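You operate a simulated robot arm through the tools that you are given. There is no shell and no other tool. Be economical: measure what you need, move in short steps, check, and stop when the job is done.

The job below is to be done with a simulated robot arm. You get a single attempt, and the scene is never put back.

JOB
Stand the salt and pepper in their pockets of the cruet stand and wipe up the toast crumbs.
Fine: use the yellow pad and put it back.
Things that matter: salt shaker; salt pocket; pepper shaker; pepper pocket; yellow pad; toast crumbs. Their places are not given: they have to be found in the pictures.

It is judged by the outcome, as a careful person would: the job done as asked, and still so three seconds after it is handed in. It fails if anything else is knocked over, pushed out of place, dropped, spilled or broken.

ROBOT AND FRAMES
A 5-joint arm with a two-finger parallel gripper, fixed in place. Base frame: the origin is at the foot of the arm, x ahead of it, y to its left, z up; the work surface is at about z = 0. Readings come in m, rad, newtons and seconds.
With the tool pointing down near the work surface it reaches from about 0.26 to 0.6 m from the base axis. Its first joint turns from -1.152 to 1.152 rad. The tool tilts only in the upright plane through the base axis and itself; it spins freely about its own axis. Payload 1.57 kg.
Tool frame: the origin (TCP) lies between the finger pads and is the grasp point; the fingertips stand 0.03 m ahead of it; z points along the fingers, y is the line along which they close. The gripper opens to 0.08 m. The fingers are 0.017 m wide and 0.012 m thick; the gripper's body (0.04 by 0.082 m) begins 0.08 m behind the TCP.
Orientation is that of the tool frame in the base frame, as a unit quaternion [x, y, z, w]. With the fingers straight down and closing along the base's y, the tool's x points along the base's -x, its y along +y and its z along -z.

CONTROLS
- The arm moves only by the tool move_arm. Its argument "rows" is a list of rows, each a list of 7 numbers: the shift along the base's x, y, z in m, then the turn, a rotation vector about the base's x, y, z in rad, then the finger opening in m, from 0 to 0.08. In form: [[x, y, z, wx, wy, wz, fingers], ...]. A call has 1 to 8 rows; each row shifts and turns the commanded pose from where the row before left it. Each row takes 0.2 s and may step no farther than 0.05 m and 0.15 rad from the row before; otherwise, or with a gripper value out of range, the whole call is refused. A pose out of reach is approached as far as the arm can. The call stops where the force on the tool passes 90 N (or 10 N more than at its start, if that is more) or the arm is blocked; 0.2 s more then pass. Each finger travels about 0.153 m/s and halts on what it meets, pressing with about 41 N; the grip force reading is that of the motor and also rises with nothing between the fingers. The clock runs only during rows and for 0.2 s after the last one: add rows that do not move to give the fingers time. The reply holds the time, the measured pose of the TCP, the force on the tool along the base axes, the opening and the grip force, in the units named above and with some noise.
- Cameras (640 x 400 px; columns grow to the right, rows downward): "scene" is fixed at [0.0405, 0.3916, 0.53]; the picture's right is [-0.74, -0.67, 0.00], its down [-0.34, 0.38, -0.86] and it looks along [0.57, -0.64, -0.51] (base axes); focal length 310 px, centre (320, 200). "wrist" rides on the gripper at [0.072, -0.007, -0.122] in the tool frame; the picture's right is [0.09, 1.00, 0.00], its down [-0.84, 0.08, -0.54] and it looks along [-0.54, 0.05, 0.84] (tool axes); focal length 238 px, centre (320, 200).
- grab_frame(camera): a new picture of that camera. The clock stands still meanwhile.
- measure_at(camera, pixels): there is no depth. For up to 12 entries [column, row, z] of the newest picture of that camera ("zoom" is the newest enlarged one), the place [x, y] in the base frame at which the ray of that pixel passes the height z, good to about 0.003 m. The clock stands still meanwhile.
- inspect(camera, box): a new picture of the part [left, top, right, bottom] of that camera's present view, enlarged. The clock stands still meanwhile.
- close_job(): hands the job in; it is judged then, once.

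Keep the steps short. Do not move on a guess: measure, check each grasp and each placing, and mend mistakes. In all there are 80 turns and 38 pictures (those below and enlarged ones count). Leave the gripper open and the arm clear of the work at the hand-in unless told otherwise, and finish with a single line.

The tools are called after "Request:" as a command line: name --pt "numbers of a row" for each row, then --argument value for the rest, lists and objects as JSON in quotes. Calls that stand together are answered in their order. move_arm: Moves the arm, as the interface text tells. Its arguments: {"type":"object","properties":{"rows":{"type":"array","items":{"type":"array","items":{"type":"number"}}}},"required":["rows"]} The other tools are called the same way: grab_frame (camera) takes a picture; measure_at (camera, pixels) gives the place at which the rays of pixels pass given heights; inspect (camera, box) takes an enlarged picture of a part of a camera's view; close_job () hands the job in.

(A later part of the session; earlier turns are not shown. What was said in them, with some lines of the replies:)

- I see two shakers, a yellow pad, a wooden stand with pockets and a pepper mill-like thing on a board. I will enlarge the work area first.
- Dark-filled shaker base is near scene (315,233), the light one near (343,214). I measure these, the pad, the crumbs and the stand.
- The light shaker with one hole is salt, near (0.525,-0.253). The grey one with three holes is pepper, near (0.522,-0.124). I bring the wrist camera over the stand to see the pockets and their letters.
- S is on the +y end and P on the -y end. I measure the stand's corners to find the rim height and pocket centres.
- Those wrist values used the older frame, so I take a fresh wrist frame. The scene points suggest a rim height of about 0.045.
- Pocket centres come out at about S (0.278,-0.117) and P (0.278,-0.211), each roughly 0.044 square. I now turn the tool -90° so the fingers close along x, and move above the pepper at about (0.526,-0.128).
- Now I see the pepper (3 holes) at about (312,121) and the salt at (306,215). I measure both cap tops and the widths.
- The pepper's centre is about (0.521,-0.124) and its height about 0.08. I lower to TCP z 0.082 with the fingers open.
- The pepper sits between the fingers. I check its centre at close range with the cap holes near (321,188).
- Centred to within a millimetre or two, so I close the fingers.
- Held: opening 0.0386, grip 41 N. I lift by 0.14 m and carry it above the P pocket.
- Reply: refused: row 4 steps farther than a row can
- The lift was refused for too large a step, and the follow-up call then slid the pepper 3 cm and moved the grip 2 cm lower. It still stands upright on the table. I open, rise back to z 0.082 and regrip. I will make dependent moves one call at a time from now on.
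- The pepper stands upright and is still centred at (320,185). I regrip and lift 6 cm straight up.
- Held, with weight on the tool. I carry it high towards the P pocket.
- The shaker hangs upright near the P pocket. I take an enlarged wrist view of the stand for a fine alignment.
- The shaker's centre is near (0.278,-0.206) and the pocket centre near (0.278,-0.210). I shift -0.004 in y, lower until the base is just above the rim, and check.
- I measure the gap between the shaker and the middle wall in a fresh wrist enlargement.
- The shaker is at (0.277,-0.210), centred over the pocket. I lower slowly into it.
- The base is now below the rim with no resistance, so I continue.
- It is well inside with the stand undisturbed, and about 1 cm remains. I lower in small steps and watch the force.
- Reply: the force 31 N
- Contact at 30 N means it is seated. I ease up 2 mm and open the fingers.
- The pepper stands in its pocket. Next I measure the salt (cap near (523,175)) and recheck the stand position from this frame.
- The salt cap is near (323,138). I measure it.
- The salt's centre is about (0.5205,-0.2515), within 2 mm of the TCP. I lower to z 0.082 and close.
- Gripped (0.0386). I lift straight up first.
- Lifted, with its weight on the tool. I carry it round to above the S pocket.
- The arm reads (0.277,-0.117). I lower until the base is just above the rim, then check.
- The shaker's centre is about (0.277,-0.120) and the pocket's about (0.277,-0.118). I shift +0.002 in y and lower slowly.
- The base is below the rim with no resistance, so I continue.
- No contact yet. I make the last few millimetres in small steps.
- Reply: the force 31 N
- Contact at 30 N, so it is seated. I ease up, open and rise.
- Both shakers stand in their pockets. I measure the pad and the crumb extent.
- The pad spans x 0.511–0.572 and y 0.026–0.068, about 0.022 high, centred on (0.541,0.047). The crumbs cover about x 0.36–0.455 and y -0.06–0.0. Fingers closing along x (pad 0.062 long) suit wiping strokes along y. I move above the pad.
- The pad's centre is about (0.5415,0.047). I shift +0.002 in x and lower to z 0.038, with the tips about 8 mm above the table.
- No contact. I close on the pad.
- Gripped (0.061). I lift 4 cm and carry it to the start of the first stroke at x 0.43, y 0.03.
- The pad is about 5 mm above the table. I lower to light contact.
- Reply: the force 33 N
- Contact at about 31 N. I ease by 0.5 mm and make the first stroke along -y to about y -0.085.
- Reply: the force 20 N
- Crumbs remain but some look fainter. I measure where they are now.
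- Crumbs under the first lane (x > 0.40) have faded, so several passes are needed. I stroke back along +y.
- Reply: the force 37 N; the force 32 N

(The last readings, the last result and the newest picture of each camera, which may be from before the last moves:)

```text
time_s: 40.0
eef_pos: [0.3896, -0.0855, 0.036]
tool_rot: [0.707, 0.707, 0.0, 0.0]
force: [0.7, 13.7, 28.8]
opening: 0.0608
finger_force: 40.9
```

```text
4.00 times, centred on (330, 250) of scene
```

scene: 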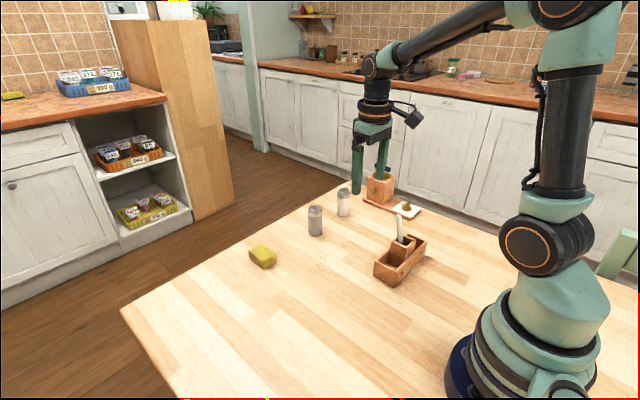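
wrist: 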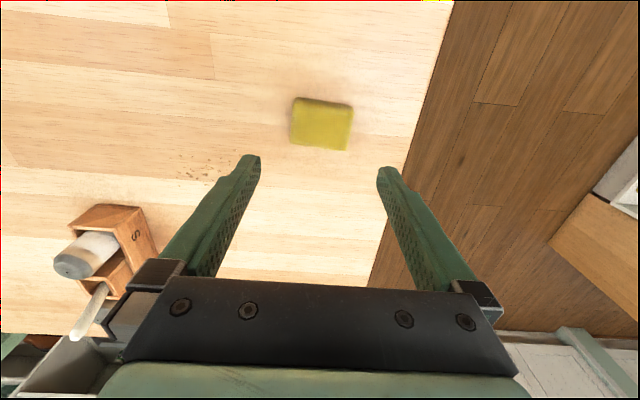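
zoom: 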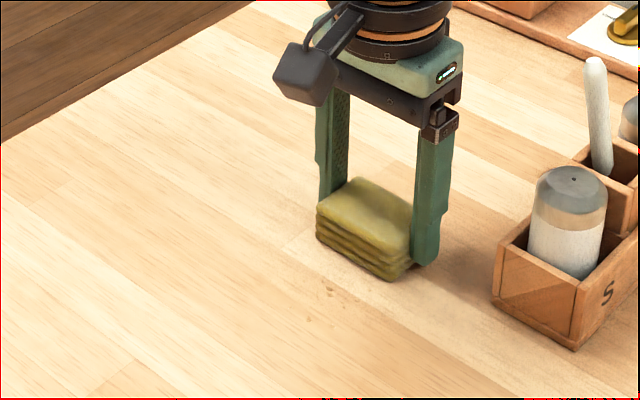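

Nearly gone. A few faint crumbs remain near (330,290). I go back and forth once more, 8 mm closer in x.

Request:
move_arm --pt "-0.008 0.018 0 0 0 0 0.05" --pt "0 0.02 0 0 0 0 0.05" --pt "0 0.02 0 0 0 0 0.05" --pt "0 0.02 0 0 0 0 0.05" --pt "0 0.02 0 0 0 0 0.05" --pt "0 0.02 0 0 0 0 0.05"

Request:
move_arm --pt "0 -0.018 0 0 0 0 0.05" --pt "0 -0.02 0 0 0 0 0.05" --pt "0 -0.02 0 0 0 0 0.05" --pt "0 -0.02 0 0 0 0 0.05" --pt "0 -0.02 0 0 0 0 0.05" --pt "0 -0.02 0 0 0 0 0.05"

Request:
move_arm --pt "0.025 0.018 0 0 0 0 0.05" --pt "0 0.02 0 0 0 0 0.05" --pt "0 0.02 0 0 0 0 0.05" --pt "0 0.02 0 0 0 0 0.05" --pt "0 0.02 0 0 0 0 0.05" --pt "0 0.02 0 0 0 0 0.05" --pt "0.01 0.004 0.02 0 0 0 0.05" --pt "0.01 0 0.02 0 0 0 0.05"

Request:
inspect --camera "scene" --box '[250, 200, 410, 300]'

```text
time_s: 41.4
eef_pos: [0.3818, 0.0323, 0.0371]
tool_rot: [0.708, 0.707, -0.001, -0.001]
force: [-1.0, -10.1, 22.6]
opening: 0.0605
finger_force: 40.9
```

```text
time_s: 42.8
eef_pos: [0.3813, -0.0877, 0.0366]
tool_rot: [0.706, 0.708, 0.0, 0.0]
force: [-0.2, 1.2, 2.0]
opening: 0.0607
finger_force: 40.7
```

```text
time_s: 44.6
eef_pos: [0.4276, 0.0348, 0.0772]
tool_rot: [0.707, 0.707, 0.0, 0.0]
force: [-0.1, 0.6, -0.2]
opening: 0.0606
finger_force: 40.6
```

```text
4.00 times, centred on (330, 250) of scene
```

zoom: 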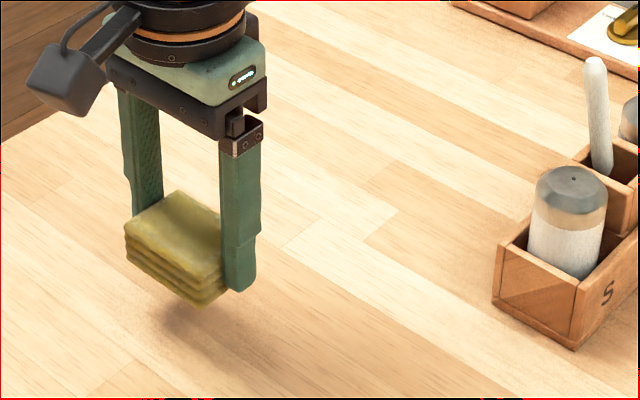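

The table looks clear. I carry the pad back above its original place at (0.542,0.046).

Request:
move_arm --pt "0.04 0.004 0 0 0 0 0.05" --pt "0.04 0.004 0 0 0 0 0.05" --pt "0.0345 0.0035 0 0 0 0 0.05" --pt "0 0 -0.02 0 0 0 0.05" --pt "0 0 -0.014 0 0 0 0.05" --pt "0 0 0 0 0 0 0.05"

```text
time_s: 46.0
eef_pos: [0.5423, 0.0466, 0.0442]
tool_rot: [0.707, 0.707, 0.0, 0.0]
force: [-0.2, -0.1, 0.0]
opening: 0.0606
finger_force: 41.1
```

In place above the spot. I lower gently to contact.

Request:
move_arm --pt "0 0 -0.004 0 0 0 0.05" --pt "0 0 -0.002 0 0 0 0.05" --pt "0 0 0 0 0 0 0.05"

```text
time_s: 46.8
eef_pos: [0.5424, 0.0458, 0.0375]
tool_rot: [0.707, 0.707, 0.0, 0.0]
force: [-0.1, 0.1, -0.8]
opening: 0.0605
finger_force: 40.8
```

Almost touching. One more millimetre, then I open and rise clear.

Request:
move_arm --pt "0 0 -0.001 0 0 0 0.05" --pt "0 0 0 0 0 0 0.065" --pt "0 0 0 0 0 0 0.08" --pt "0 0 0 0 0 0 0.08" --pt "0 0 0.03 0 0 0 0.08" --pt "0 0 0.04 0 0 0 0.08" --pt "0 0 0.04 0 0 0 0.08" --pt "0 0 0.04 0 0 0 0.08"

Request:
grab_frame --camera "wrist"

Request:
inspect --camera "scene" --box '[240, 190, 444, 300]'

```text
time_s: 48.6
eef_pos: [0.5418, 0.0472, 0.1847]
tool_rot: [0.707, 0.707, 0.0, 0.0]
force: [-0.2, 0.0, -0.2]
opening: 0.0798
finger_force: 0.2
```

```text
5 pictures are left
```

wrist: 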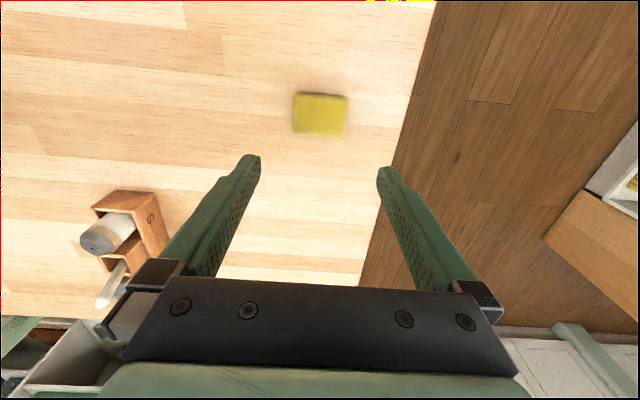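

```text
3.14 times, centred on (342, 245) of scene
```

zoom: 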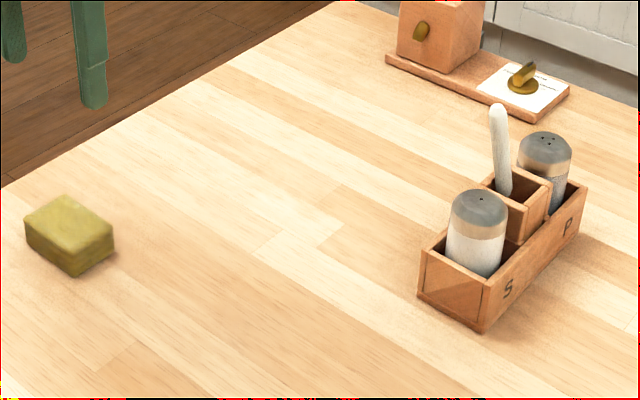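

The pad is back within a couple of millimetres and the shakers stand. I enlarge the former crumb area once to check for remnants.

Request:
inspect --camera "scene" --box '[295, 248, 350, 282]'

```text
11.64 times, centred on (322, 265) of scene
```

zoom: 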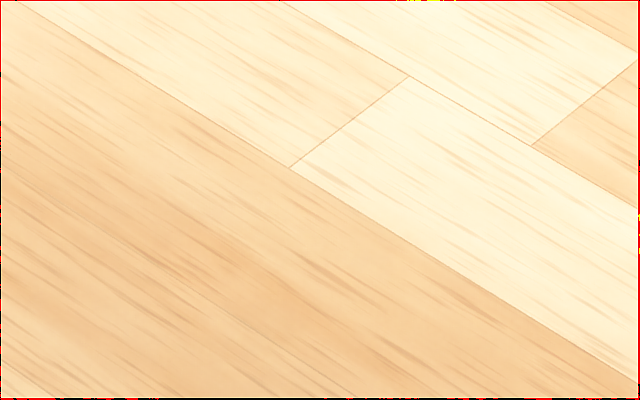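

No crumbs are left, the gripper is open and the arm is clear, so I hand in.

Request:
close_job

```text
The job is handed in.
```

Salt and pepper stand in their S and P pockets, the toast crumbs are wiped up, and the yellow pad is back within about 2 mm of where it was; the pepper was slid about 3 cm upright on the table early on, with no harm seen.
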